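You operate a simulated robot arm through the tools that you are given. There is no shell and no other tool.

The job below is to be done with a simulated robot arm. You get a single attempt, and the scene is never put back.

JOB
Pack the purple table's black-sealed and blue-sealed bearings in the grey box and count them on the black key.
Fine: One press a bearing; the lid goes back on square.

Only the result counts: the job must be done as asked and must still hold three seconds after the hand-in. Knocking over, shifting, dropping, spilling or breaking anything else fails it. Lids that push on must go on centred and level and be pressed home; caps that screw on are set level and turned clockwise until they are tight.

ROBOT AND FRAMES
A 6-joint arm with a fingered hand, fixed in place. Base frame: the origin is on the floor under the middle of its stand, x ahead of it, y to its left, z up; the work surface is at about z = 0.8. Readings come in m, degrees, newtons and seconds.
With the tool pointing down near the work surface it reaches from about 0.14 to 0.84 m from the base axis. Its first joint turns from -166.0 to 166.0 degrees. Payload 5 kg.
Tool frame: the origin (TCP) lies between the finger pads and is the grasp point; the fingertips stand 0.036 m ahead of it; z points along the fingers, y is the line along which they close. The gripper opens to 0.12 m; its body begins 0.042 m behind the TCP. The gripper is a hand of 4 fingers: y runs from the thumb to the fingers, the wrist lies at [-0.019, -0.123, -0.211] in the tool frame, and closing takes about 1.5 s.
Orientation is that of the tool frame in the base frame, as a unit quaternion [w, x, y, z]. With the fingers straight down and the wrist toward the robot, the tool's x, y and z point along [0, 1, 0], [1, 0, 0] and [0, 0, -1] of the base frame.

CONTROLS
- The arm moves only by the tool apply_moves. Its argument "commands" is a list of rows, each an object (a shift or turn left out is 0, a gripper value left out holds the last) with "linear": the shift along the tool's x, y, z in m, a list of three; "dr": the turn, a rotation vector about the tool's x, y, z in degrees, a list of three; "fingers": the finger opening in m, from 0 to 0.12. In form: [{"linear": [tx, ty, tz], "dr": [ax, ay, az], "fingers": fingers}, ...]. A call has 1 to 20 rows; each row is the pose to reach, as a shift and turn from the pose commanded when the call began, along the tool's axes at that moment. Each row takes 0.2 s and may step no farther than 0.05 m and 8.6 degrees from the row before; otherwise, or with a gripper value out of range, the whole call is refused. Where a pose cannot be reached the arm comes as near as it can. A force on the tool above 40 N (or 10 N above the force at the start of the call, whichever is more), or a blocked arm, ends the call early, and 0.2 s more pass. The fingers move at their own pace (about 0.045 m/s each) and stop on an object; they squeeze with about 33 N. The grip force told is the motor's: it shows also when the fingers shut on nothing. Time passes only in rows, and 0.2 s behind the last, so rows that repeat a pose let the fingers close. The reply holds the time, the measured pose of the TCP, the force on the tool along the base axes, the opening and the grip force, in the units named above and with some noise, with the torque about the TCP (base axes, N m) and any sound that the robot's microphone picked up, and new pictures: "show" is both (left out), scene, wrist or none.
- Cameras (640 x 400 px; columns grow to the right, rows downward): "scene" is fixed at [0.04, 0.5029, 1.4217]; the picture's right is [-0.85, -0.52, 0.00], its down [-0.13, 0.21, -0.97] and it looks along [0.51, -0.83, -0.25] (base axes); focal length 342 px, centre (320, 200). "wrist" rides on the gripper at [0.073, -0.101, -0.142] in the tool frame; the picture's right is [-0.79, 0.29, -0.54], its down [-0.56, -0.70, 0.44] and it looks along [-0.25, 0.65, 0.71] (tool axes); focal length 280 px, centre (320, 200). There is no depth. A picture from a camera that has moved, and an enlarged one, comes with that camera's place and axes in the base frame and with its lens. The place of the scene camera against the robot may be out by one fixed shift of up to 0.025 m in any direction.
- lift_body(by): slides the trunk up (or, below 0, down) by that many m; the arm rides with it, the base frame stays. It gives what a move gives, with no picture.
- set_grasp(shape): the hand has 4 fingers and takes this shape, open, in about a second: jaw (thumb against the fingers, like two jaws); tri (thumb and two fingers); tip (a fingertip pinch); poke (one finger out to press); point (the index stretched); flat (the hand flat); cup (the hand cupped); fist (a fist). The gripper value then closes the fingers along that shape, each until it touches; the sizes above hold for jaw. It gives what a move gives, with no picture.
- enlarge(camera, box): a new picture of the part [left, top, right, bottom] of that camera's present view, enlarged. No time passes.
- sign_off(): hands the job in; it is judged then, once.

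Places have to be worked out from the pictures, the camera data and where the tool is seen. Open the gripper and draw the arm clear of the work before you hand the job in, unless the task says otherwise.

The tools are called after "Call:" by a JSON object that holds its "method" and its "body". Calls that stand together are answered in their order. apply_moves: Moves the arm, as the interface text tells. Its arguments: {"type":"object","properties":{"commands":{"type":"array","items":{"type":"object","properties":{"linear":{"type":"array","items":{"type":"number"}},"dr":{"type":"array","items":{"type":"number"}},"fingers":{"type":"number"}}}},"show":{"type":"string","enum":["both","scene","wrist","none"]}},"required":["commands"]} The other tools are called the same way: lift_body (by) moves the trunk up or down; set_grasp (shape) gives the hand a shape; enlarge (camera, box) takes an enlarged picture of a part of a camera's view; sign_off () hands the job in.

At the start:

```text
t: 0.0
ee_pos: [0.7054, -0.1122, 1.2602]
tool_rot: [0.0, 0.707, 0.707, 0.0]
contact_force: [0.9, -0.4, -1.3]
ft_torque: [0.0, -0.01, -0.02]
finger_gap: 0.1196
grip_force: 0.2
shape: jaw
trunk travel left (down, up): [-0.725, 0.115]
```

scene: 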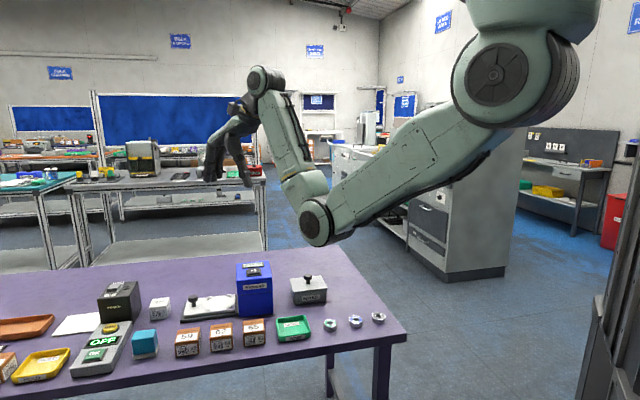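
wrist: 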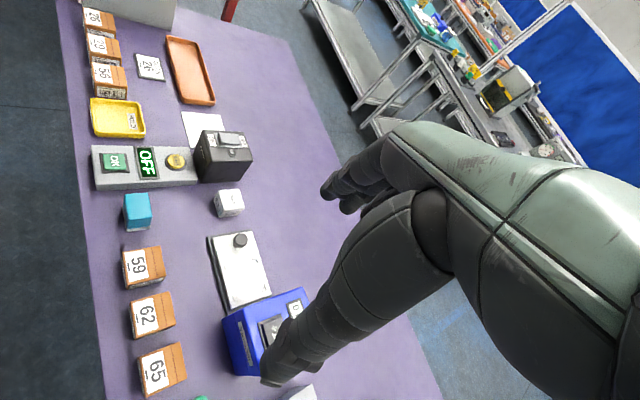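

I start by looking closer at the purple table in both views to identify the bearings, the box and the keys.

Call:
{"method": "enlarge", "body": {"camera": "scene", "box": [220, 250, 420, 375]}}

Call:
{"method": "enlarge", "body": {"camera": "scene", "box": [0, 260, 200, 385]}}

Call:
{"method": "enlarge", "body": {"camera": "wrist", "box": [80, 100, 320, 250]}}

Call:
{"method": "enlarge", "body": {"camera": "wrist", "box": [100, 220, 340, 400]}}

```text
3.20 times, centred on (320, 312) of scene
camera zoom: at [0.04, 0.5029, 1.4217], right [-0.85, -0.52, 0.0], down [-0.13, 0.21, -0.97], along [0.51, -0.83, -0.25], focal length 1094 px, centre (320, -160)
```

zoom: 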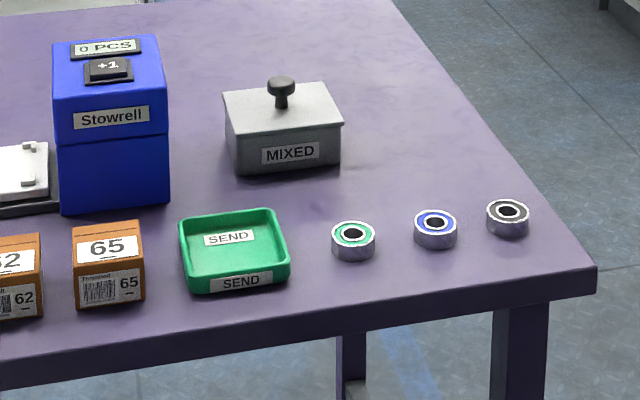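

```text
3.20 times, centred on (100, 322) of scene
camera zoom: at [0.04, 0.5029, 1.4217], right [-0.85, -0.52, 0.0], down [-0.13, 0.21, -0.97], along [0.51, -0.83, -0.25], focal length 1094 px, centre (1024, -192)
```

zoom: 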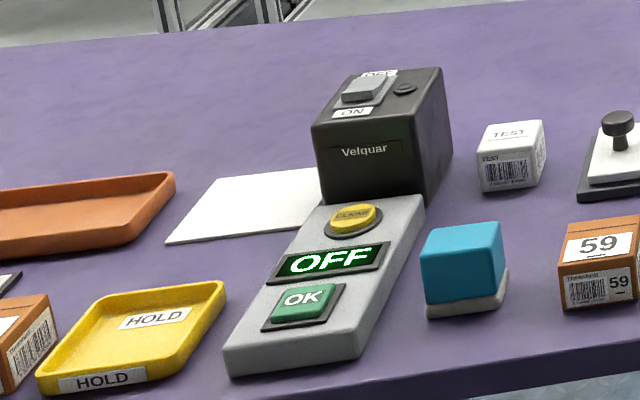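

```text
2.67 times, centred on (200, 175) of wrist
camera zoom: at [0.6056, -0.0401, 1.4036], right [0.29, -0.79, 0.54], down [-0.7, -0.56, -0.44], along [0.65, -0.25, -0.71], focal length 748 px, centre (640, 267)
```

zoom: 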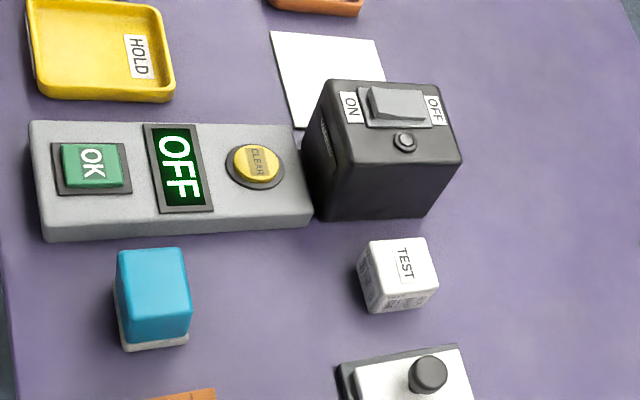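

```text
2.22 times, centred on (220, 310) of wrist
camera zoom: at [0.6056, -0.0401, 1.4036], right [0.29, -0.79, 0.54], down [-0.7, -0.56, -0.44], along [0.65, -0.25, -0.71], focal length 623 px, centre (542, -44)
```

zoom: 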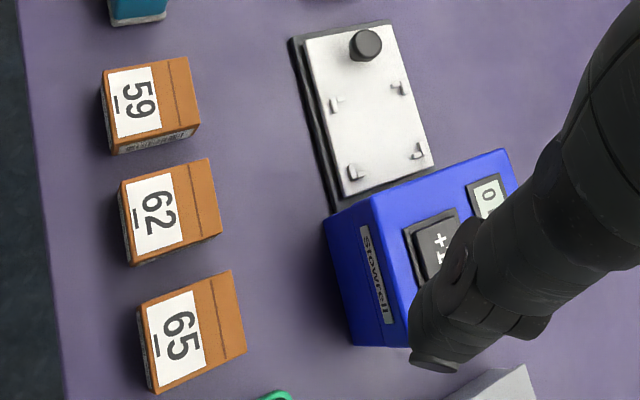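

The "Stowrell" counter has the black +1 key and reads 0 PCS. The grey "MIXED" box has a knobbed lid, and the green, blue and black bearings sit near the right corner. I move the hand back and to the right so the wrist camera can see the bearings and box better.

Call:
{"method": "apply_moves", "body": {"commands": [{"linear": [-0.015, -0.04, 0.012]}, {"linear": [-0.035, -0.08, 0.024]}, {"linear": [-0.055, -0.12, 0.036]}, {"linear": [-0.075, -0.16, 0.048]}, {"linear": [-0.095, -0.2, 0.06]}, {"linear": [-0.115, -0.24, 0.072]}, {"linear": [-0.135, -0.28, 0.084]}, {"linear": [-0.16, -0.32, 0.097]}, {"linear": [-0.188, -0.355, 0.11]}], "show": "both"}}

```text
t: 2.0
ee_pos: [0.3852, -0.3053, 1.088]
tool_rot: [0.006, 0.708, 0.706, 0.003]
contact_force: [0.6, -0.9, 0.8]
ft_torque: [0.02, -0.01, -0.01]
finger_gap: 0.1197
grip_force: 0.0
shape: jaw
out of reach, approached as far as the arm can: row 1, 2, 3, 4, 5, 6, 7, 8, 9
trunk travel left (down, up): [-0.725, 0.115]
camera wrist: at [0.2843, -0.2316, 1.2294], right [0.28, -0.79, 0.55], down [-0.7, -0.56, -0.45], along [0.66, -0.26, -0.7], focal length 280 px, centre (320, 200)
```

scene: 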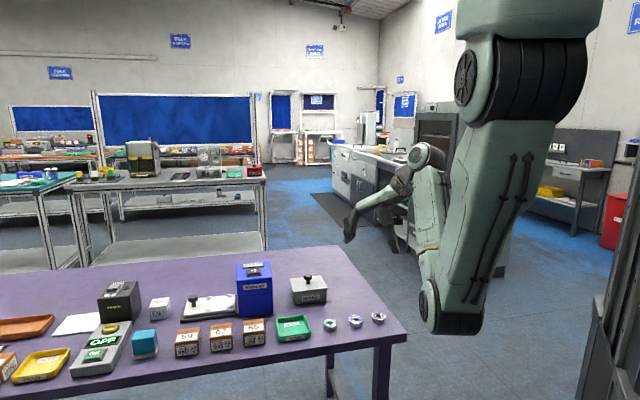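
wrist: 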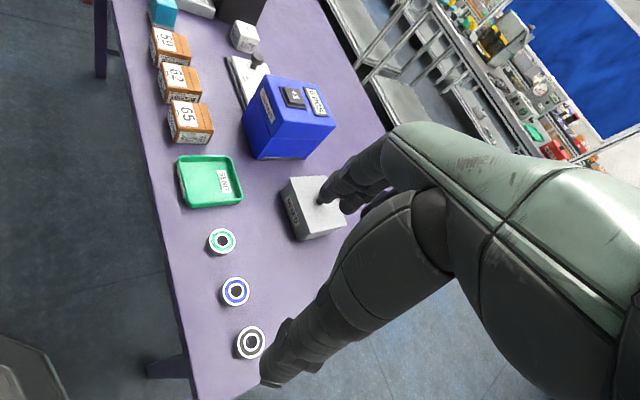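

All three bearings are visible, and the readings put black near (0.375,-0.37), blue near (0.427,-0.316) and green near (0.483,-0.26). The arm stopped short because it was folded too far. I enlarge the views to check the details of the box and the hand.

Call:
{"method": "enlarge", "body": {"camera": "wrist", "box": [160, 140, 400, 290]}}

Call:
{"method": "enlarge", "body": {"camera": "wrist", "box": [160, 220, 400, 400]}}

Call:
{"method": "enlarge", "body": {"camera": "scene", "box": [320, 120, 480, 350]}}

```text
2.67 times, centred on (280, 215) of wrist
camera zoom: at [0.2843, -0.2316, 1.2294], right [0.28, -0.79, 0.55], down [-0.7, -0.56, -0.45], along [0.66, -0.26, -0.7], focal length 748 px, centre (427, 160)
```

zoom: 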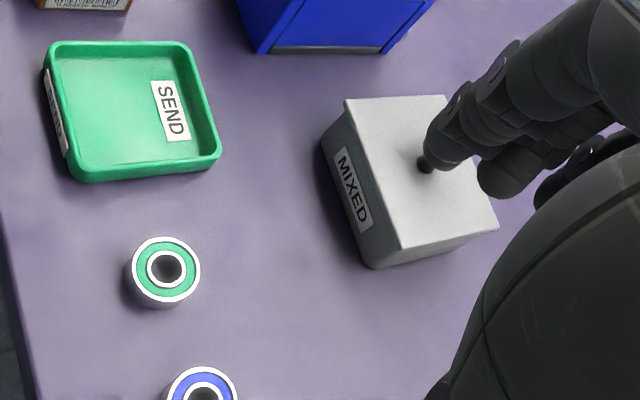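

```text
2.22 times, centred on (280, 310) of wrist
camera zoom: at [0.2843, -0.2316, 1.2294], right [0.28, -0.79, 0.55], down [-0.7, -0.56, -0.45], along [0.66, -0.26, -0.7], focal length 623 px, centre (409, -44)
```

zoom: 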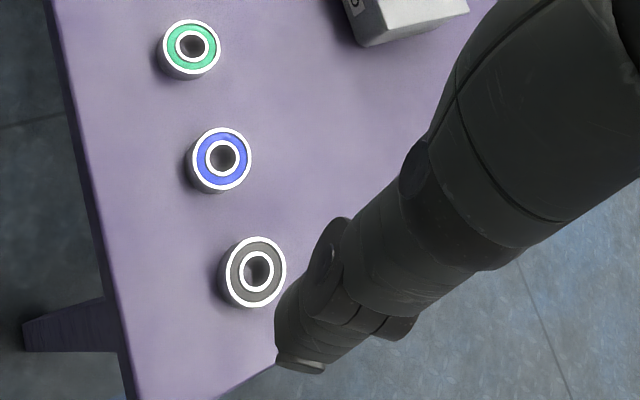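

```text
1.74 times, centred on (400, 235) of scene
camera zoom: at [0.04, 0.5029, 1.4217], right [-0.85, -0.52, 0.0], down [-0.13, 0.21, -0.97], along [0.51, -0.83, -0.25], focal length 594 px, centre (181, 139)
```

zoom: 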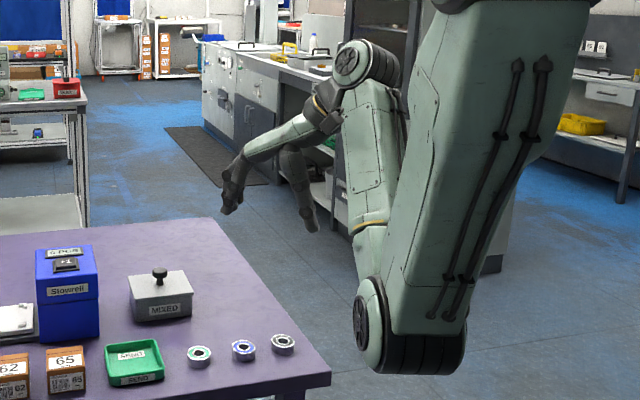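

The lid is about 0.11 x 0.09 m and the table is turned about 45° to the base. I turn the hand by 45° so its closing axis is square to the box and the bearing row, moving to a comfortable height at the same time.

Call:
{"method": "apply_moves", "body": {"commands": [{"linear": [0, 0.0167, 0.0167], "dr": [0, 0, 7.5]}, {"linear": [0, 0.0333, 0.0333], "dr": [0, 0, 15]}, {"linear": [0, 0.05, 0.05], "dr": [0, 0, 22.5]}, {"linear": [0, 0.0667, 0.0667], "dr": [0, 0, 30]}, {"linear": [0, 0.0833, 0.0833], "dr": [0, 0, 37.5]}, {"linear": [0, 0.1, 0.1], "dr": [0, 0, 45]}, {"linear": [0, 0.1, 0.1], "dr": [0, 0, 45]}], "show": "both"}}

```text
t: 3.6
ee_pos: [0.4891, -0.3048, 0.9837]
tool_rot: [0.0, 0.924, 0.382, 0.0]
contact_force: [-0.5, -0.1, 0.5]
ft_torque: [-0.03, 0.02, 0.0]
finger_gap: 0.1199
grip_force: 0.0
shape: jaw
trunk travel left (down, up): [-0.725, 0.115]
camera wrist: at [0.4698, -0.1809, 1.1271], right [-0.36, -0.76, 0.54], down [-0.89, 0.1, -0.44], along [0.28, -0.64, -0.71], focal length 280 px, centre (320, 200)
```

scene: 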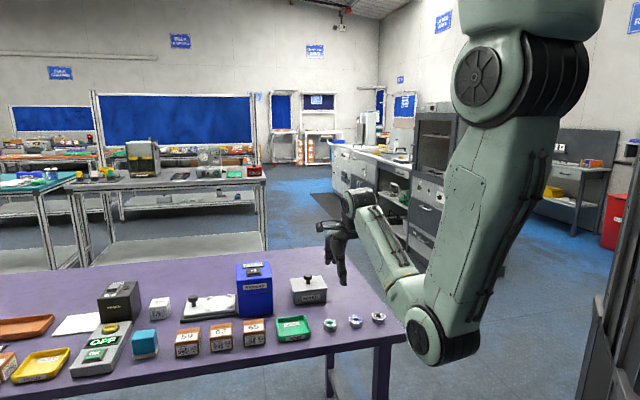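
wrist: 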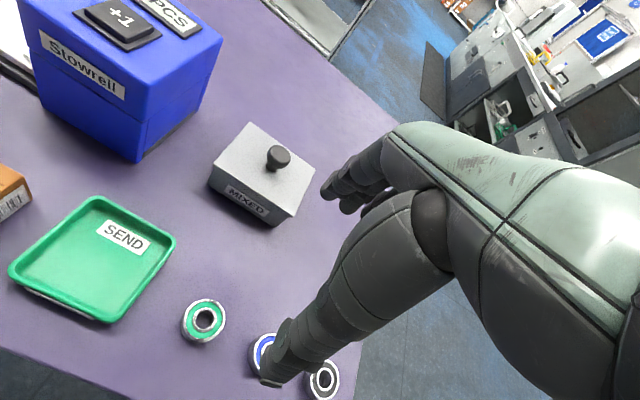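

The hand is now square to the table at TCP (0.489,-0.305,0.984). I enlarge the box, counter and bearings in this view to triangulate their heights.

Call:
{"method": "enlarge", "body": {"camera": "wrist", "box": [190, 110, 350, 235]}}

Call:
{"method": "enlarge", "body": {"camera": "wrist", "box": [160, 280, 360, 400]}}

Call:
{"method": "enlarge", "body": {"camera": "scene", "box": [220, 170, 420, 350]}}

Call:
{"method": "enlarge", "body": {"camera": "wrist", "box": [0, 0, 240, 180]}}

```text
3.20 times, centred on (270, 172) of wrist
camera zoom: at [0.4698, -0.1809, 1.1271], right [-0.36, -0.76, 0.54], down [-0.89, 0.1, -0.44], along [0.28, -0.64, -0.71], focal length 897 px, centre (480, 288)
```

zoom: 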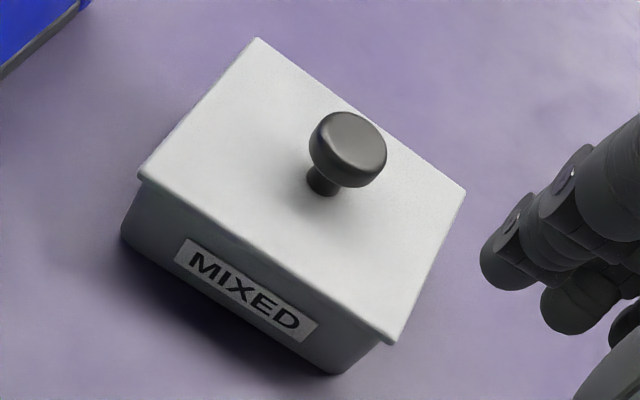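

```text
3.20 times, centred on (260, 340) of wrist
camera zoom: at [0.4698, -0.1809, 1.1271], right [-0.36, -0.76, 0.54], down [-0.89, 0.1, -0.44], along [0.28, -0.64, -0.71], focal length 897 px, centre (512, -248)
```

zoom: 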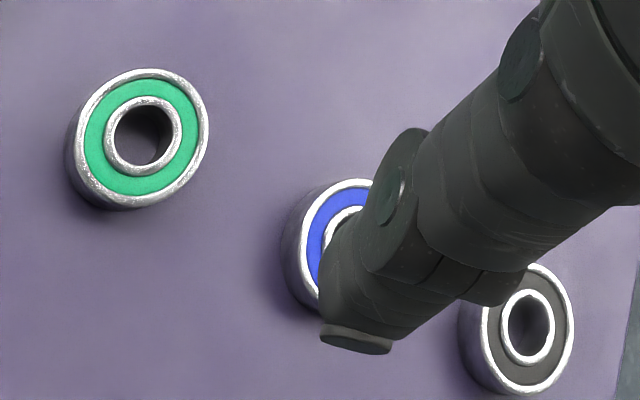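

```text
2.22 times, centred on (320, 260) of scene
camera zoom: at [0.04, 0.5029, 1.4217], right [-0.85, -0.52, 0.0], down [-0.13, 0.21, -0.97], along [0.51, -0.83, -0.25], focal length 760 px, centre (320, 67)
```

zoom: 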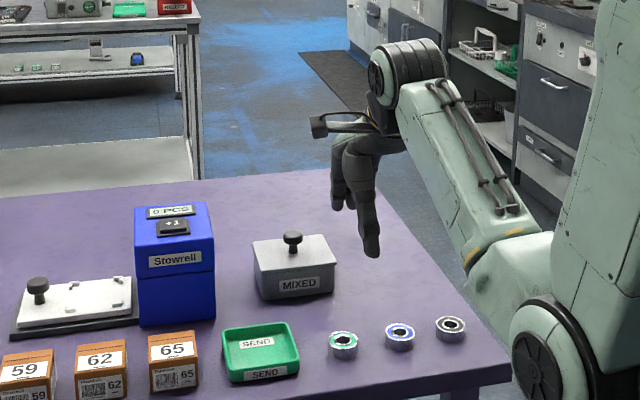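

```text
2.22 times, centred on (120, 90) of wrist
camera zoom: at [0.4698, -0.1809, 1.1271], right [-0.36, -0.76, 0.54], down [-0.89, 0.1, -0.44], along [0.28, -0.64, -0.71], focal length 623 px, centre (764, 444)
```

zoom: 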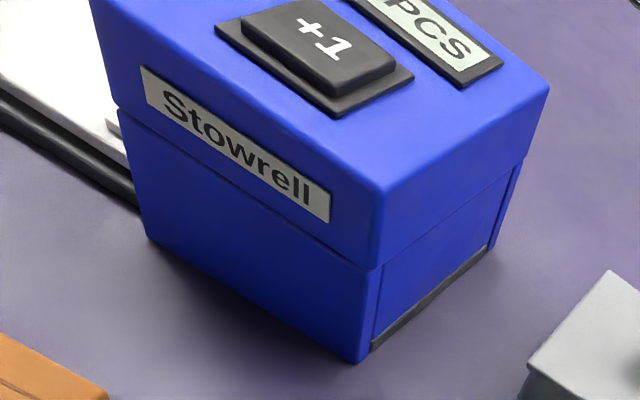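

The box centre works out near (0.635,-0.371) with its lid top at z≈0.846 and the knob head at z≈0.871. The counter key is near (0.73,-0.22) at z≈0.93. I try the "tip" shape here in free air to see how it looks.

Call:
{"method": "set_grasp", "body": {"shape": "tip"}}

Call:
{"method": "apply_moves", "body": {"commands": [{"linear": [0, 0, 0]}], "show": "both"}}

Call:
{"method": "enlarge", "body": {"camera": "scene", "box": [280, 180, 440, 290]}}

```text
t: 4.5
ee_pos: [0.4881, -0.3043, 0.9843]
tool_rot: [-0.001, 0.924, 0.383, -0.001]
contact_force: [1.0, 0.0, -0.3]
ft_torque: [0.02, -0.04, 0.0]
finger_gap: 0.1199
grip_force: 0.0
shape: tip
trunk travel left (down, up): [-0.725, 0.115]
```

```text
t: 4.9
ee_pos: [0.488, -0.3045, 0.984]
tool_rot: [0.0, 0.924, 0.382, 0.0]
contact_force: [0.4, -0.5, -0.4]
ft_torque: [0.04, 0.02, 0.0]
finger_gap: 0.1198
grip_force: 0.0
shape: tip
trunk travel left (down, up): [-0.725, 0.115]
camera wrist: at [0.4699, -0.1808, 1.1271], right [-0.35, -0.76, 0.54], down [-0.89, 0.1, -0.44], along [0.28, -0.64, -0.71], focal length 280 px, centre (320, 200)
```

scene: 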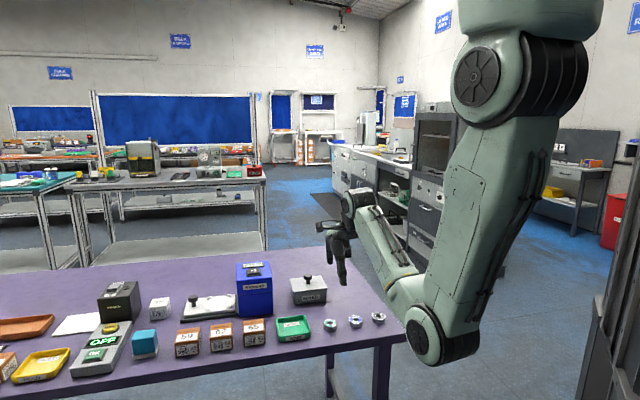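
wrist: 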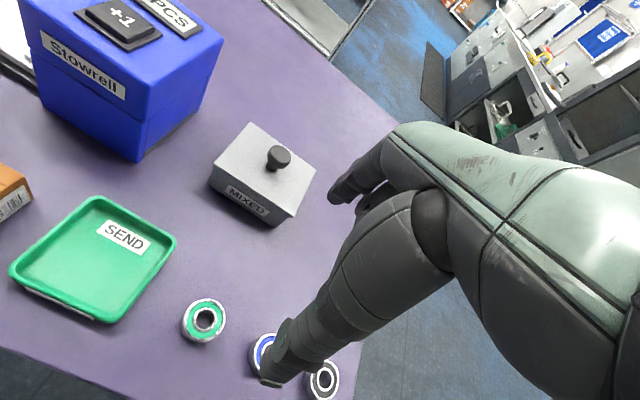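

```text
3.64 times, centred on (360, 235) of scene
camera zoom: at [0.04, 0.5029, 1.4217], right [-0.85, -0.52, 0.0], down [-0.13, 0.21, -0.97], along [0.51, -0.83, -0.25], focal length 1243 px, centre (174, 73)
```

zoom: 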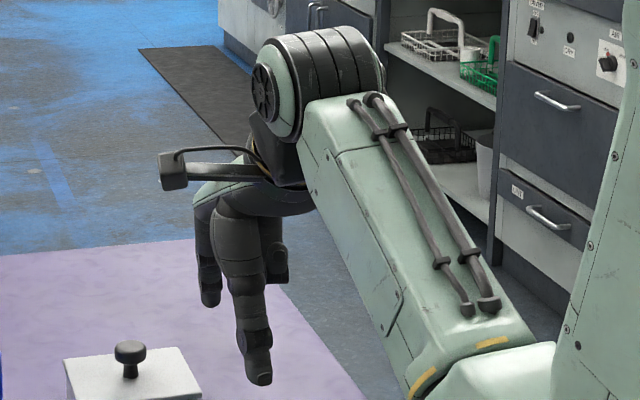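

The tip shape leaves the thumb and index out and folds the other fingers back. I close it partway in free air to see where the tips go.

Call:
{"method": "apply_moves", "body": {"commands": [{"fingers": 0.04}, {"fingers": 0.04}, {"fingers": 0.04}, {"fingers": 0.04}, {"fingers": 0.04}, {"fingers": 0.04}], "show": "wrist"}}

Call:
{"method": "enlarge", "body": {"camera": "scene", "box": [280, 180, 440, 290]}}

Call:
{"method": "enlarge", "body": {"camera": "wrist", "box": [220, 140, 440, 400]}}

```text
t: 6.3
ee_pos: [0.4883, -0.3049, 0.9851]
tool_rot: [0.0, 0.924, 0.383, 0.001]
contact_force: [0.4, -0.5, -0.1]
ft_torque: [0.02, -0.02, -0.01]
finger_gap: 0.0408
grip_force: 0.1
shape: tip
trunk travel left (down, up): [-0.725, 0.115]
camera wrist: at [0.4699, -0.1808, 1.1271], right [-0.35, -0.76, 0.54], down [-0.89, 0.1, -0.44], along [0.28, -0.64, -0.71], focal length 280 px, centre (320, 200)
```

wrist: 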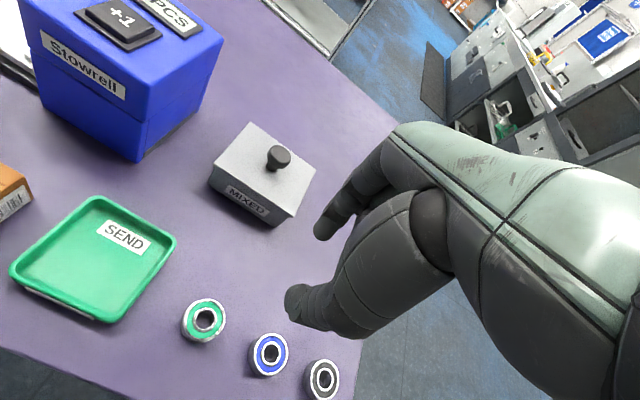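

```text
3.64 times, centred on (360, 235) of scene
camera zoom: at [0.04, 0.5029, 1.4217], right [-0.85, -0.52, 0.0], down [-0.13, 0.21, -0.97], along [0.51, -0.83, -0.25], focal length 1243 px, centre (174, 73)
```

zoom: 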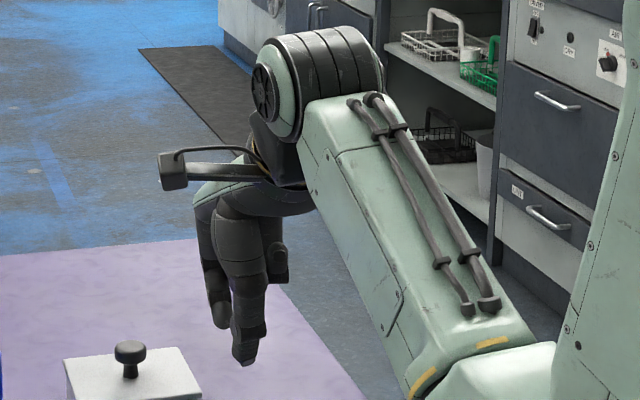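

```text
1.54 times, centred on (330, 270) of wrist
camera zoom: at [0.4699, -0.1808, 1.1271], right [-0.35, -0.76, 0.54], down [-0.89, 0.1, -0.44], along [0.28, -0.64, -0.71], focal length 431 px, centre (305, 92)
```

zoom: 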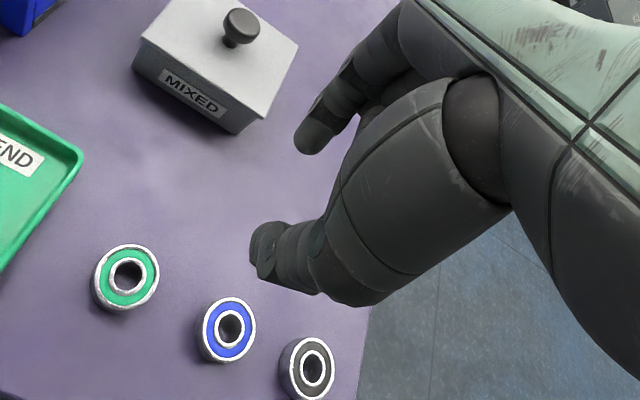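

Tip closes with its fingertips near the expected place, about 0.036 m ahead of the TCP. I look at the tri shape too, which should give a steadier three-point hold on round parts.

Call:
{"method": "set_grasp", "body": {"shape": "tri"}}

Call:
{"method": "apply_moves", "body": {"commands": [{"fingers": 0.04}, {"fingers": 0.04}, {"fingers": 0.04}, {"fingers": 0.04}, {"fingers": 0.04}, {"fingers": 0.04}], "show": "wrist"}}

Call:
{"method": "enlarge", "body": {"camera": "scene", "box": [280, 180, 440, 290]}}

Call:
{"method": "enlarge", "body": {"camera": "wrist", "box": [220, 140, 440, 400]}}

```text
t: 7.2
ee_pos: [0.4896, -0.3057, 0.984]
tool_rot: [0.0, 0.924, 0.382, 0.0]
contact_force: [0.5, 0.8, -0.3]
ft_torque: [0.04, -0.01, 0.05]
finger_gap: 0.1196
grip_force: 0.1
shape: tri
trunk travel left (down, up): [-0.725, 0.115]
```

```text
t: 8.6
ee_pos: [0.4883, -0.3044, 0.9845]
tool_rot: [0.0, 0.924, 0.383, -0.001]
contact_force: [-1.3, -1.2, 0.3]
ft_torque: [0.0, -0.02, 0.0]
finger_gap: 0.0405
grip_force: 0.0
shape: tri
trunk travel left (down, up): [-0.725, 0.115]
camera wrist: at [0.4699, -0.1808, 1.1271], right [-0.35, -0.76, 0.54], down [-0.89, 0.1, -0.44], along [0.28, -0.64, -0.71], focal length 280 px, centre (320, 200)
```

wrist: 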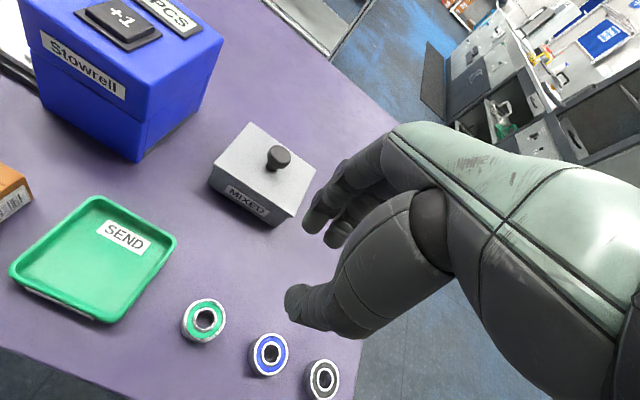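

```text
3.64 times, centred on (360, 235) of scene
camera zoom: at [0.04, 0.5029, 1.4217], right [-0.85, -0.52, 0.0], down [-0.13, 0.21, -0.97], along [0.51, -0.83, -0.25], focal length 1243 px, centre (174, 73)
```

zoom: 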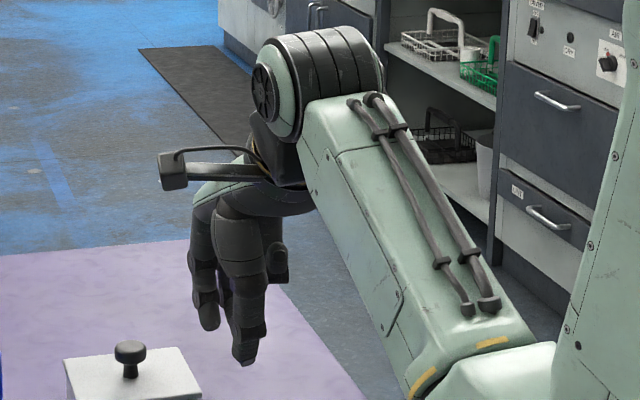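

```text
1.54 times, centred on (330, 270) of wrist
camera zoom: at [0.4699, -0.1808, 1.1271], right [-0.35, -0.76, 0.54], down [-0.89, 0.1, -0.44], along [0.28, -0.64, -0.71], focal length 431 px, centre (305, 92)
```

zoom: 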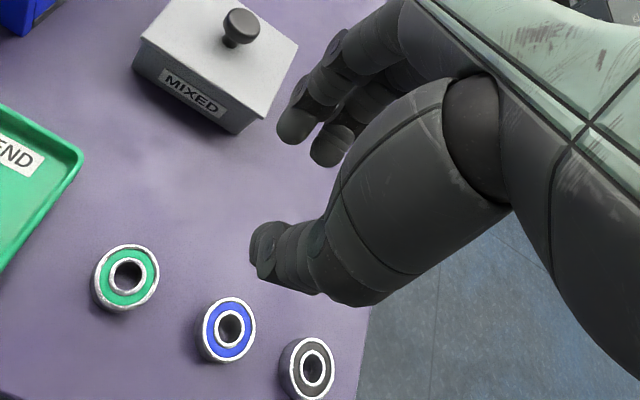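

Tri gives two fingers opposing the thumb, symmetric about the tool axis, so I use it for both the knob and the bearings. I open to 0.08 and move over the lid knob at the same height.

Call:
{"method": "apply_moves", "body": {"commands": [{"linear": [0.014, 0.0374, 0], "fingers": 0.08}, {"linear": [0.028, 0.0748, 0], "fingers": 0.08}, {"linear": [0.042, 0.1122, 0], "fingers": 0.08}, {"linear": [0.0562, 0.1496, 0], "fingers": 0.08}, {"linear": [0.0562, 0.1496, 0], "fingers": 0.08}, {"linear": [0.0562, 0.1496, 0], "fingers": 0.08}], "show": "both"}}

Call:
{"method": "enlarge", "body": {"camera": "scene", "box": [240, 190, 420, 310]}}

Call:
{"method": "enlarge", "body": {"camera": "wrist", "box": [160, 140, 440, 400]}}

```text
t: 10.0
ee_pos: [0.6353, -0.3716, 0.987]
tool_rot: [0.0, 0.924, 0.382, 0.0]
contact_force: [0.2, 0.4, 0.1]
ft_torque: [0.0, 0.01, -0.01]
finger_gap: 0.0796
grip_force: 0.1
shape: tri
trunk travel left (down, up): [-0.725, 0.115]
camera wrist: at [0.6165, -0.2476, 1.1291], right [-0.35, -0.76, 0.54], down [-0.89, 0.1, -0.44], along [0.28, -0.64, -0.71], focal length 280 px, centre (320, 200)
```

scene: 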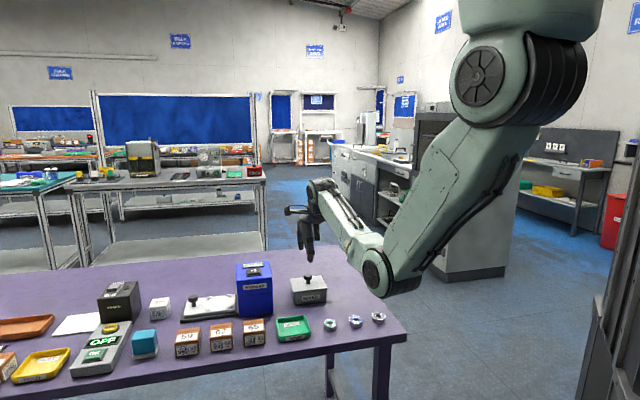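
wrist: 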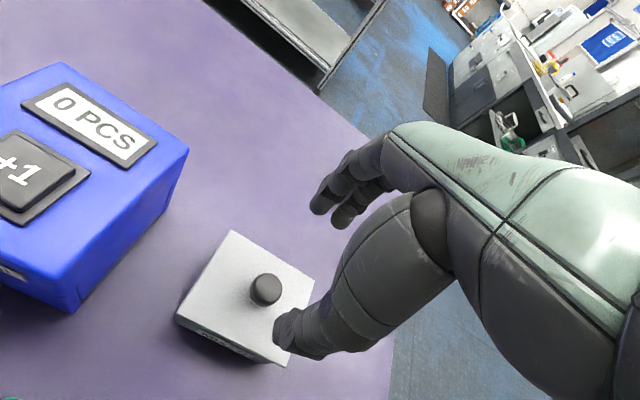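

```text
3.33 times, centred on (330, 250) of scene
camera zoom: at [0.04, 0.5029, 1.4217], right [-0.85, -0.52, 0.0], down [-0.13, 0.21, -0.97], along [0.51, -0.83, -0.25], focal length 1140 px, centre (287, 33)
```

zoom: 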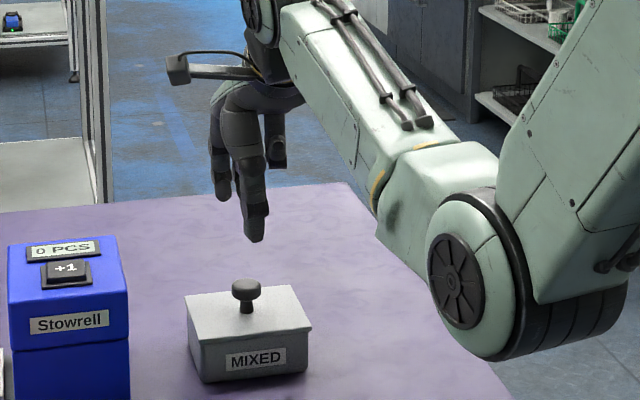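

```text
1.54 times, centred on (300, 270) of wrist
camera zoom: at [0.6165, -0.2476, 1.1291], right [-0.35, -0.76, 0.54], down [-0.89, 0.1, -0.44], along [0.28, -0.64, -0.71], focal length 431 px, centre (351, 92)
```

zoom: 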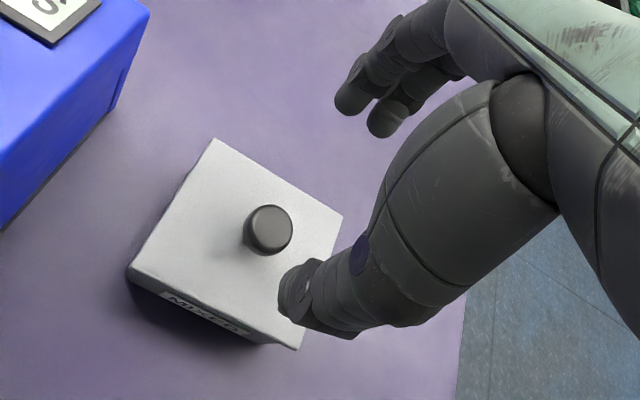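

The knob is within 2 mm of the tool axis and the lid edges are within about 1° of the hand's axes. I correct the 2 mm and descend until the fingertips are about level with the knob top, then check.

Call:
{"method": "apply_moves", "body": {"commands": [{"linear": [-0.002, -0.0015, 0.02]}, {"linear": [-0.002, -0.0015, 0.045]}, {"linear": [-0.002, -0.0015, 0.07]}, {"linear": [-0.002, -0.0015, 0.075]}, {"linear": [-0.002, -0.0015, 0.075]}], "show": "wrist"}}

Call:
{"method": "enlarge", "body": {"camera": "scene", "box": [240, 200, 400, 310]}}

Call:
{"method": "enlarge", "body": {"camera": "wrist", "box": [200, 180, 400, 380]}}

```text
t: 11.2
ee_pos: [0.6325, -0.3712, 0.9102]
tool_rot: [0.0, 0.924, 0.382, 0.0]
contact_force: [-0.8, -0.3, 0.2]
ft_torque: [-0.01, 0.01, 0.0]
finger_gap: 0.0794
grip_force: 0.2
shape: tri
trunk travel left (down, up): [-0.725, 0.115]
camera wrist: at [0.6136, -0.2477, 1.053], right [-0.35, -0.76, 0.54], down [-0.89, 0.1, -0.44], along [0.28, -0.64, -0.71], focal length 280 px, centre (320, 200)
```

wrist: 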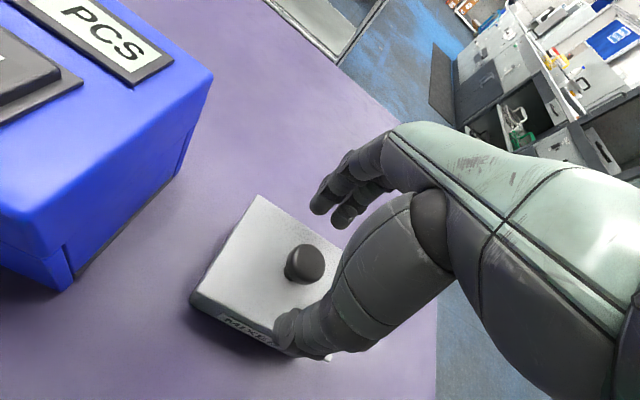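

```text
3.64 times, centred on (320, 255) of scene
camera zoom: at [0.04, 0.5029, 1.4217], right [-0.85, -0.52, 0.0], down [-0.13, 0.21, -0.97], along [0.51, -0.83, -0.25], focal length 1243 px, centre (320, 0)
```

zoom: 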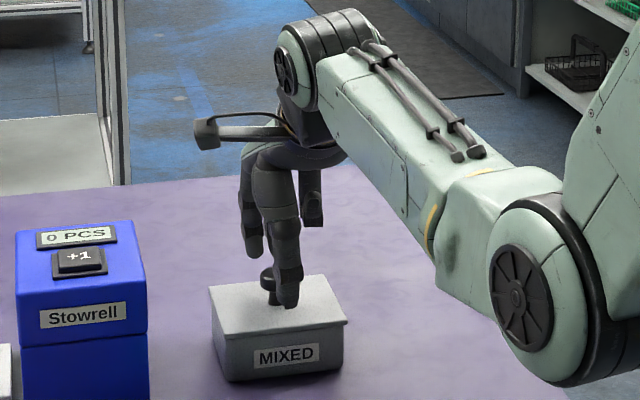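

```text
2.00 times, centred on (300, 280) of wrist
camera zoom: at [0.6136, -0.2477, 1.053], right [-0.35, -0.76, 0.54], down [-0.89, 0.1, -0.44], along [0.28, -0.64, -0.71], focal length 561 px, centre (360, 40)
```

zoom: 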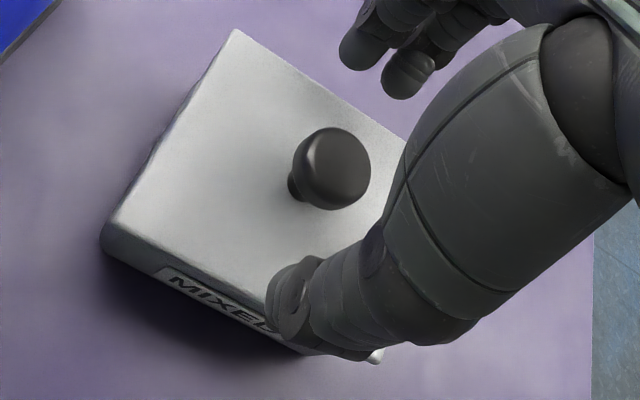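

The knob head is centred between the fingers. I descend 2 cm more so the tips sit a few mm above the lid, then close on the knob.

Call:
{"method": "apply_moves", "body": {"commands": [{"linear": [0, 0, 0.01]}, {"linear": [0, 0, 0.02]}, {"linear": [0, 0, 0.02], "fingers": 0.02}, {"linear": [0, 0, 0.02], "fingers": 0.02}, {"linear": [0, 0, 0.02], "fingers": 0.02}, {"linear": [0, 0, 0.02], "fingers": 0.02}, {"linear": [0, 0, 0.02], "fingers": 0.02}, {"linear": [0, 0, 0.02], "fingers": 0.02}], "show": "wrist"}}

Call:
{"method": "enlarge", "body": {"camera": "scene", "box": [240, 200, 400, 310]}}

Call:
{"method": "enlarge", "body": {"camera": "wrist", "box": [200, 180, 400, 380]}}

```text
t: 13.0
ee_pos: [0.6322, -0.3719, 0.8908]
tool_rot: [0.0, 0.924, 0.383, -0.001]
contact_force: [-1.5, 0.5, -0.5]
ft_torque: [0.02, 0.03, 0.0]
finger_gap: 0.0205
grip_force: 0.0
shape: tri
trunk travel left (down, up): [-0.725, 0.115]
camera wrist: at [0.6134, -0.2477, 1.0341], right [-0.35, -0.76, 0.54], down [-0.89, 0.1, -0.44], along [0.28, -0.64, -0.71], focal length 280 px, centre (320, 200)
```

wrist: 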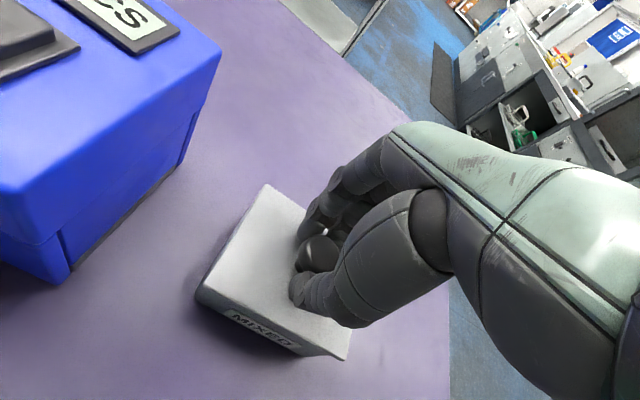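

```text
3.64 times, centred on (320, 255) of scene
camera zoom: at [0.04, 0.5029, 1.4217], right [-0.85, -0.52, 0.0], down [-0.13, 0.21, -0.97], along [0.51, -0.83, -0.25], focal length 1243 px, centre (320, 0)
```

zoom: 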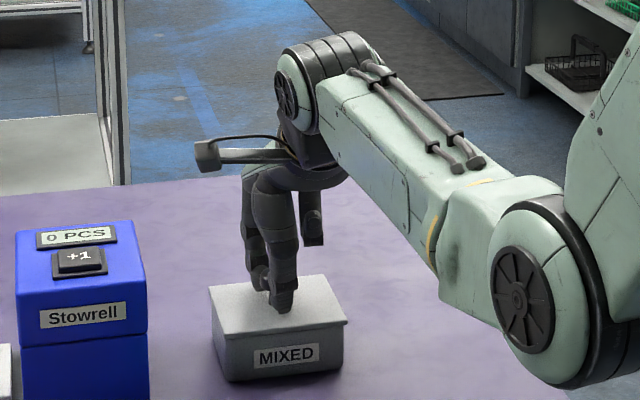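

```text
2.00 times, centred on (300, 280) of wrist
camera zoom: at [0.6134, -0.2477, 1.0341], right [-0.35, -0.76, 0.54], down [-0.89, 0.1, -0.44], along [0.28, -0.64, -0.71], focal length 561 px, centre (360, 40)
```

zoom: 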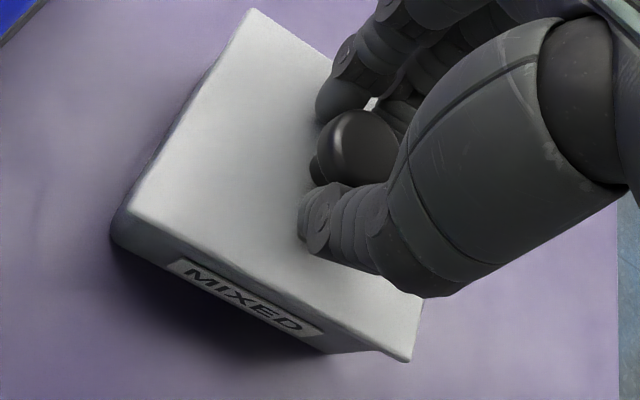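

The gap reached 0.0205 with no grip force yet, so I close further until the fingers seat on the knob.

Call:
{"method": "apply_moves", "body": {"commands": [{"fingers": 0.0}, {"fingers": 0.0}, {"fingers": 0.0}, {"fingers": 0.0}, {"fingers": 0.0}], "show": "wrist"}}

Call:
{"method": "enlarge", "body": {"camera": "wrist", "box": [200, 180, 400, 380]}}

Call:
{"method": "enlarge", "body": {"camera": "scene", "box": [240, 200, 400, 310]}}

```text
t: 14.2
ee_pos: [0.6329, -0.3725, 0.892]
tool_rot: [0.001, 0.924, 0.382, 0.0]
contact_force: [-0.6, 0.2, -0.5]
ft_torque: [0.02, 0.01, -0.01]
finger_gap: 0.0171
grip_force: 32.6
shape: tri
trunk travel left (down, up): [-0.725, 0.115]
heard: snap
camera wrist: at [0.6136, -0.2479, 1.034], right [-0.35, -0.76, 0.54], down [-0.89, 0.1, -0.44], along [0.28, -0.64, -0.71], focal length 280 px, centre (320, 200)
```

wrist: 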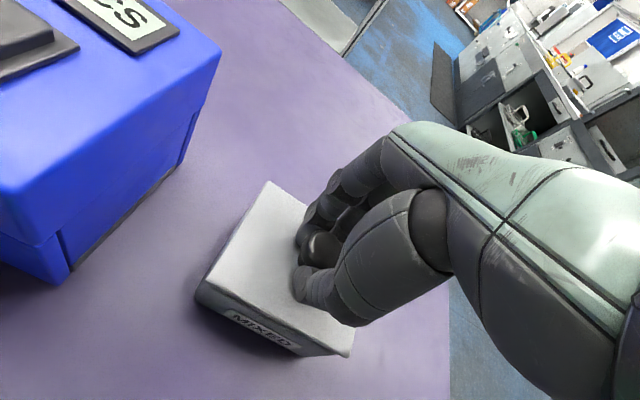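

```text
2.00 times, centred on (300, 280) of wrist
camera zoom: at [0.6136, -0.2479, 1.034], right [-0.35, -0.76, 0.54], down [-0.89, 0.1, -0.44], along [0.28, -0.64, -0.71], focal length 561 px, centre (360, 40)
```

zoom: 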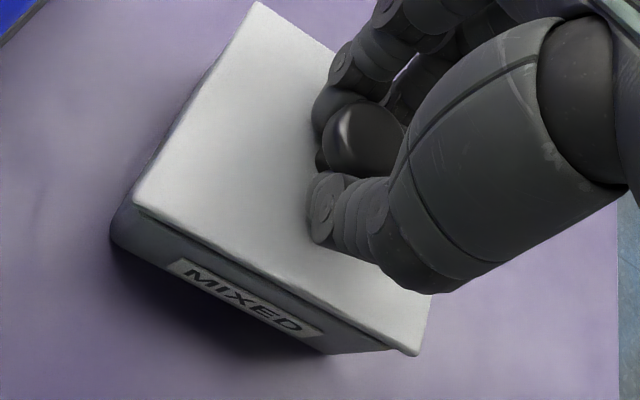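

```text
3.64 times, centred on (320, 255) of scene
camera zoom: at [0.04, 0.5029, 1.4217], right [-0.85, -0.52, 0.0], down [-0.13, 0.21, -0.97], along [0.51, -0.83, -0.25], focal length 1243 px, centre (320, 0)
```

zoom: 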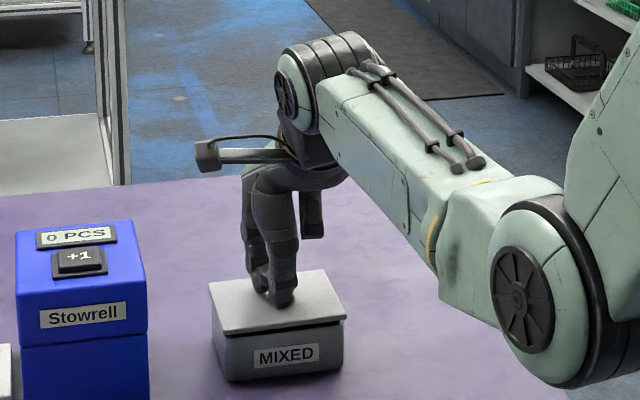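

I heard a snap and the lid has risen slightly, held with 33 N. I lift it straight up a little and check that only the lid comes with it.

Call:
{"method": "apply_moves", "body": {"commands": [{"linear": [0, 0, -0.01], "fingers": 0.0}, {"linear": [0, 0, -0.025], "fingers": 0.0}, {"linear": [0, 0, -0.045], "fingers": 0.0}, {"linear": [0, 0, -0.06], "fingers": 0.0}, {"linear": [0, 0, -0.06], "fingers": 0.0}], "show": "wrist"}}

Call:
{"method": "enlarge", "body": {"camera": "wrist", "box": [160, 160, 400, 400]}}

Call:
{"method": "enlarge", "body": {"camera": "scene", "box": [240, 200, 400, 310]}}

```text
t: 15.4
ee_pos: [0.6305, -0.3718, 0.9513]
tool_rot: [-0.001, 0.924, 0.382, 0.001]
contact_force: [-0.3, 0.4, -0.2]
ft_torque: [-0.01, -0.03, 0.0]
finger_gap: 0.0173
grip_force: 32.2
shape: tri
trunk travel left (down, up): [-0.725, 0.115]
camera wrist: at [0.6122, -0.248, 1.0942], right [-0.35, -0.76, 0.54], down [-0.89, 0.1, -0.44], along [0.28, -0.64, -0.71], focal length 280 px, centre (320, 200)
```

wrist: 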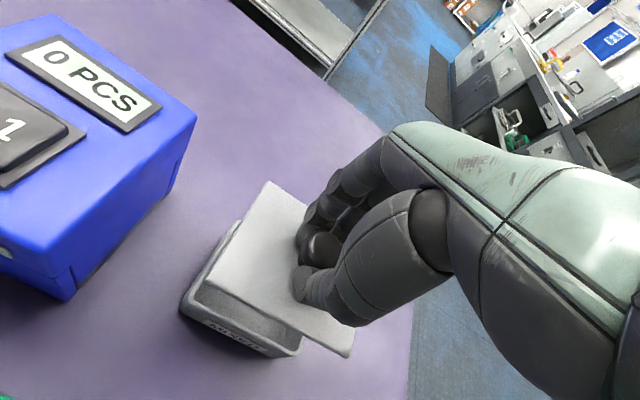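

```text
1.67 times, centred on (280, 280) of wrist
camera zoom: at [0.6122, -0.248, 1.0942], right [-0.35, -0.76, 0.54], down [-0.89, 0.1, -0.44], along [0.28, -0.64, -0.71], focal length 467 px, centre (387, 67)
```

zoom: 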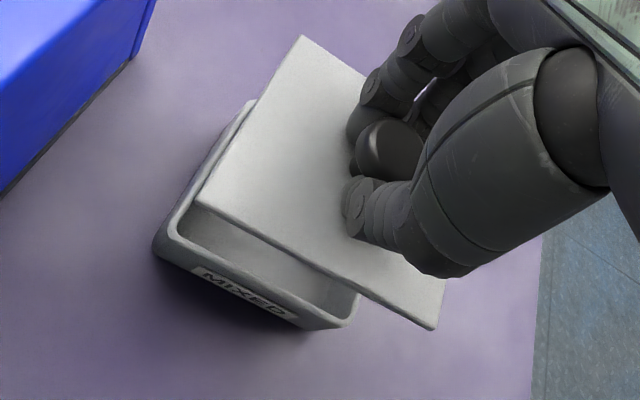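

```text
3.64 times, centred on (320, 255) of scene
camera zoom: at [0.04, 0.5029, 1.4217], right [-0.85, -0.52, 0.0], down [-0.13, 0.21, -0.97], along [0.51, -0.83, -0.25], focal length 1243 px, centre (320, 0)
```

zoom: 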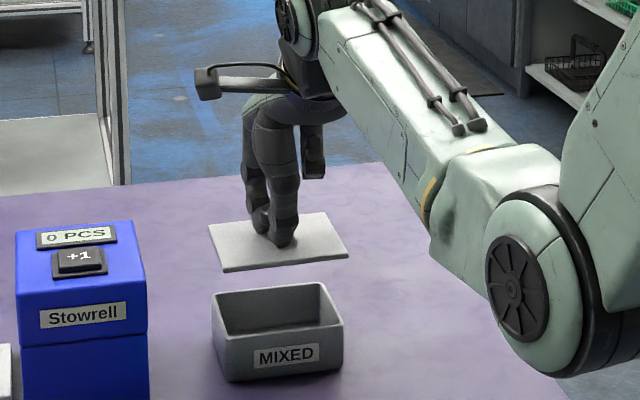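

The lid is off, level and square in the hand, about 4 cm below the TCP, and the box stayed put. I carry it 14 cm to the right of the box over clear table, then look before lowering it.

Call:
{"method": "apply_moves", "body": {"commands": [{"linear": [-0.03, 0.004, 0], "fingers": 0.0}, {"linear": [-0.07, 0.01, 0], "fingers": 0.0}, {"linear": [-0.11, 0.016, 0], "fingers": 0.0}, {"linear": [-0.14, 0.02, 0], "fingers": 0.0}, {"linear": [-0.14, 0.02, 0.03], "fingers": 0.0}, {"linear": [-0.14, 0.02, 0.06], "fingers": 0.0}, {"linear": [-0.14, 0.02, 0.06], "fingers": 0.0}], "show": "both"}}

Call:
{"method": "enlarge", "body": {"camera": "scene", "box": [260, 220, 420, 330]}}

Call:
{"method": "enlarge", "body": {"camera": "wrist", "box": [80, 100, 400, 400]}}

```text
t: 17.0
ee_pos: [0.5469, -0.4844, 0.8918]
tool_rot: [0.0, 0.924, 0.382, 0.0]
contact_force: [1.1, 0.3, -1.0]
ft_torque: [0.0, 0.02, -0.01]
finger_gap: 0.0172
grip_force: 32.6
shape: tri
trunk travel left (down, up): [-0.725, 0.115]
camera wrist: at [0.5277, -0.3607, 1.0344], right [-0.35, -0.76, 0.54], down [-0.89, 0.1, -0.44], along [0.28, -0.64, -0.71], focal length 280 px, centre (320, 200)
```

scene: 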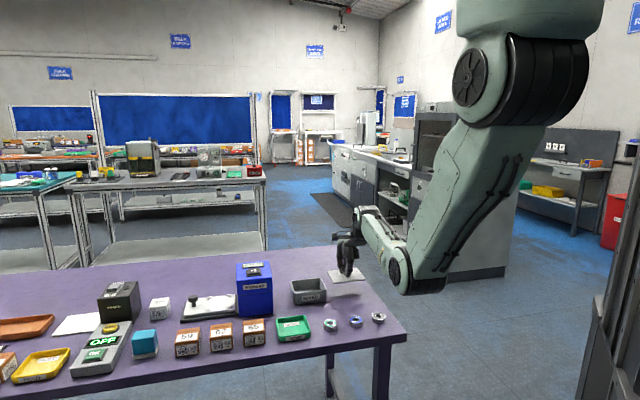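
wrist: 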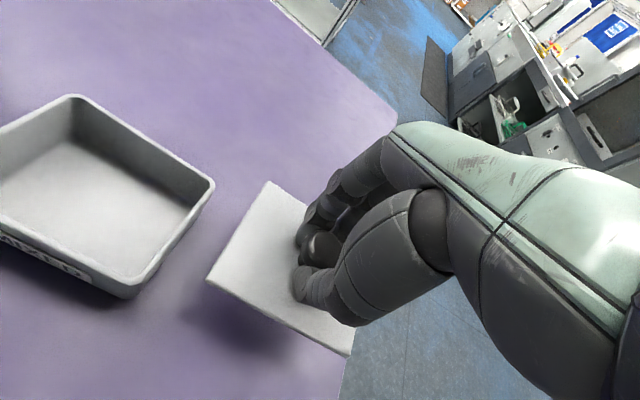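

```text
3.64 times, centred on (340, 275) of scene
camera zoom: at [0.04, 0.5029, 1.4217], right [-0.85, -0.52, 0.0], down [-0.13, 0.21, -0.97], along [0.51, -0.83, -0.25], focal length 1243 px, centre (247, -73)
```

zoom: 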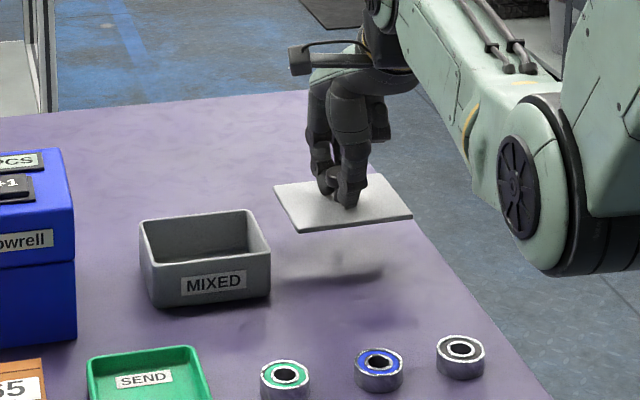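

```text
1.33 times, centred on (240, 250) of wrist
camera zoom: at [0.5277, -0.3607, 1.0344], right [-0.35, -0.76, 0.54], down [-0.89, 0.1, -0.44], along [0.28, -0.64, -0.71], focal length 374 px, centre (427, 133)
```

zoom: 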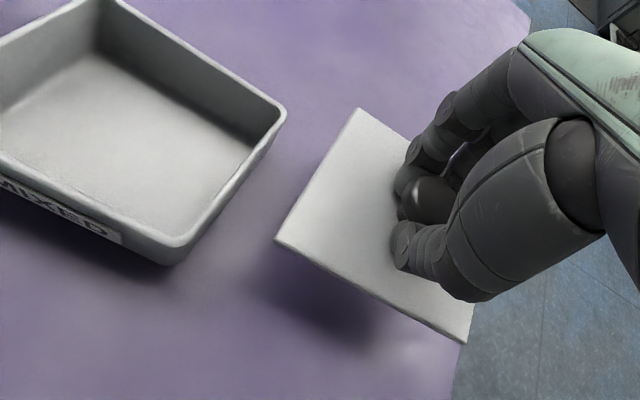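

The lid hangs over clear table, about 3.8 cm inside the right edge. I lower it most of the way and check for contact.

Call:
{"method": "apply_moves", "body": {"commands": [{"linear": [0, 0, 0.012], "fingers": 0.0}, {"linear": [0, 0, 0.024], "fingers": 0.0}, {"linear": [0, 0, 0.032], "fingers": 0.0}, {"linear": [0, 0, 0.034], "fingers": 0.0}, {"linear": [0, 0, 0.034], "fingers": 0.0}], "show": "wrist"}}

Call:
{"method": "enlarge", "body": {"camera": "scene", "box": [300, 240, 400, 310]}}

```text
t: 18.2
ee_pos: [0.5464, -0.4829, 0.8559]
tool_rot: [0.0, 0.924, 0.382, 0.0]
contact_force: [-0.6, -0.5, -0.5]
ft_torque: [-0.02, 0.03, -0.03]
finger_gap: 0.0172
grip_force: 32.9
shape: tri
trunk travel left (down, up): [-0.725, 0.115]
camera wrist: at [0.5286, -0.3596, 0.9996], right [-0.35, -0.76, 0.54], down [-0.89, 0.1, -0.44], along [0.28, -0.64, -0.71], focal length 280 px, centre (320, 200)
```

wrist: 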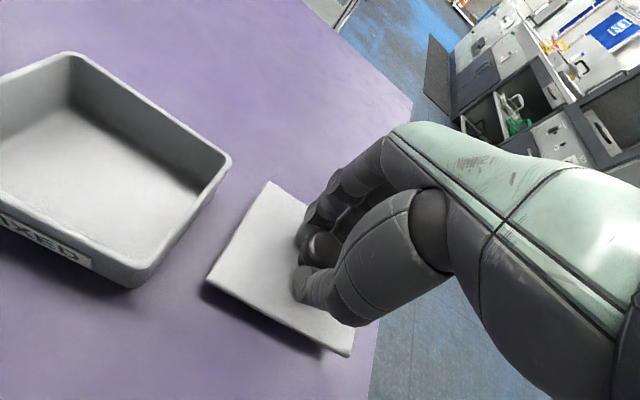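

```text
5.71 times, centred on (350, 275) of scene
camera zoom: at [0.04, 0.5029, 1.4217], right [-0.85, -0.52, 0.0], down [-0.13, 0.21, -0.97], along [0.51, -0.83, -0.25], focal length 1953 px, centre (149, -229)
```

zoom: 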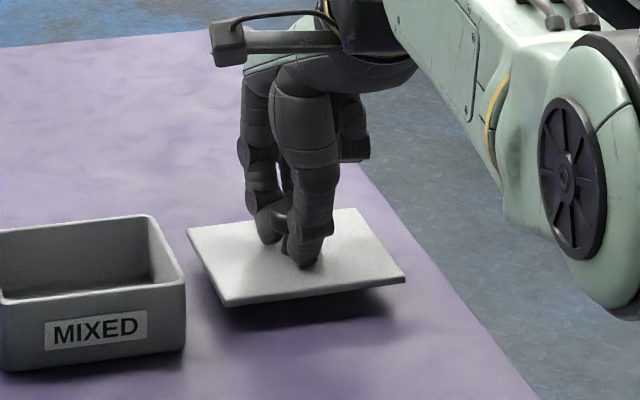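

The lid is still about a centimetre above the table with no contact. I lower in small steps while watching the force.

Call:
{"method": "apply_moves", "body": {"commands": [{"linear": [0, 0, 0.002], "fingers": 0.0}, {"linear": [0, 0, 0.004], "fingers": 0.0}, {"linear": [0, 0, 0.004], "fingers": 0.0}], "show": "none"}}

Call:
{"method": "enlarge", "body": {"camera": "scene", "box": [300, 240, 400, 310]}}

```text
t: 19.0
ee_pos: [0.5482, -0.4826, 0.8519]
tool_rot: [0.0, 0.924, 0.383, 0.0]
contact_force: [0.4, -0.6, -0.5]
ft_torque: [0.0, 0.0, 0.01]
finger_gap: 0.0175
grip_force: 32.9
shape: tri
trunk travel left (down, up): [-0.725, 0.115]
```

```text
5.71 times, centred on (350, 275) of scene
camera zoom: at [0.04, 0.5029, 1.4217], right [-0.85, -0.52, 0.0], down [-0.13, 0.21, -0.97], along [0.51, -0.83, -0.25], focal length 1953 px, centre (149, -229)
```

zoom: 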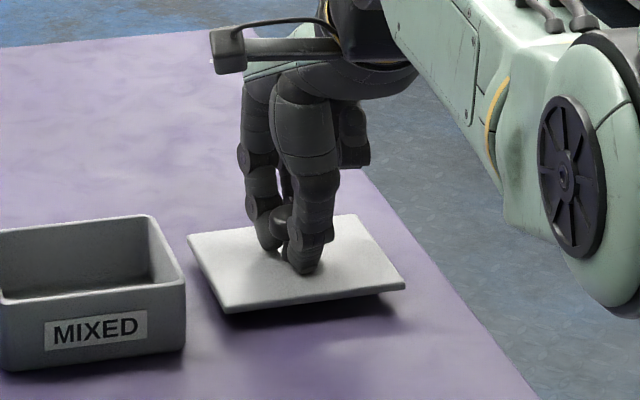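

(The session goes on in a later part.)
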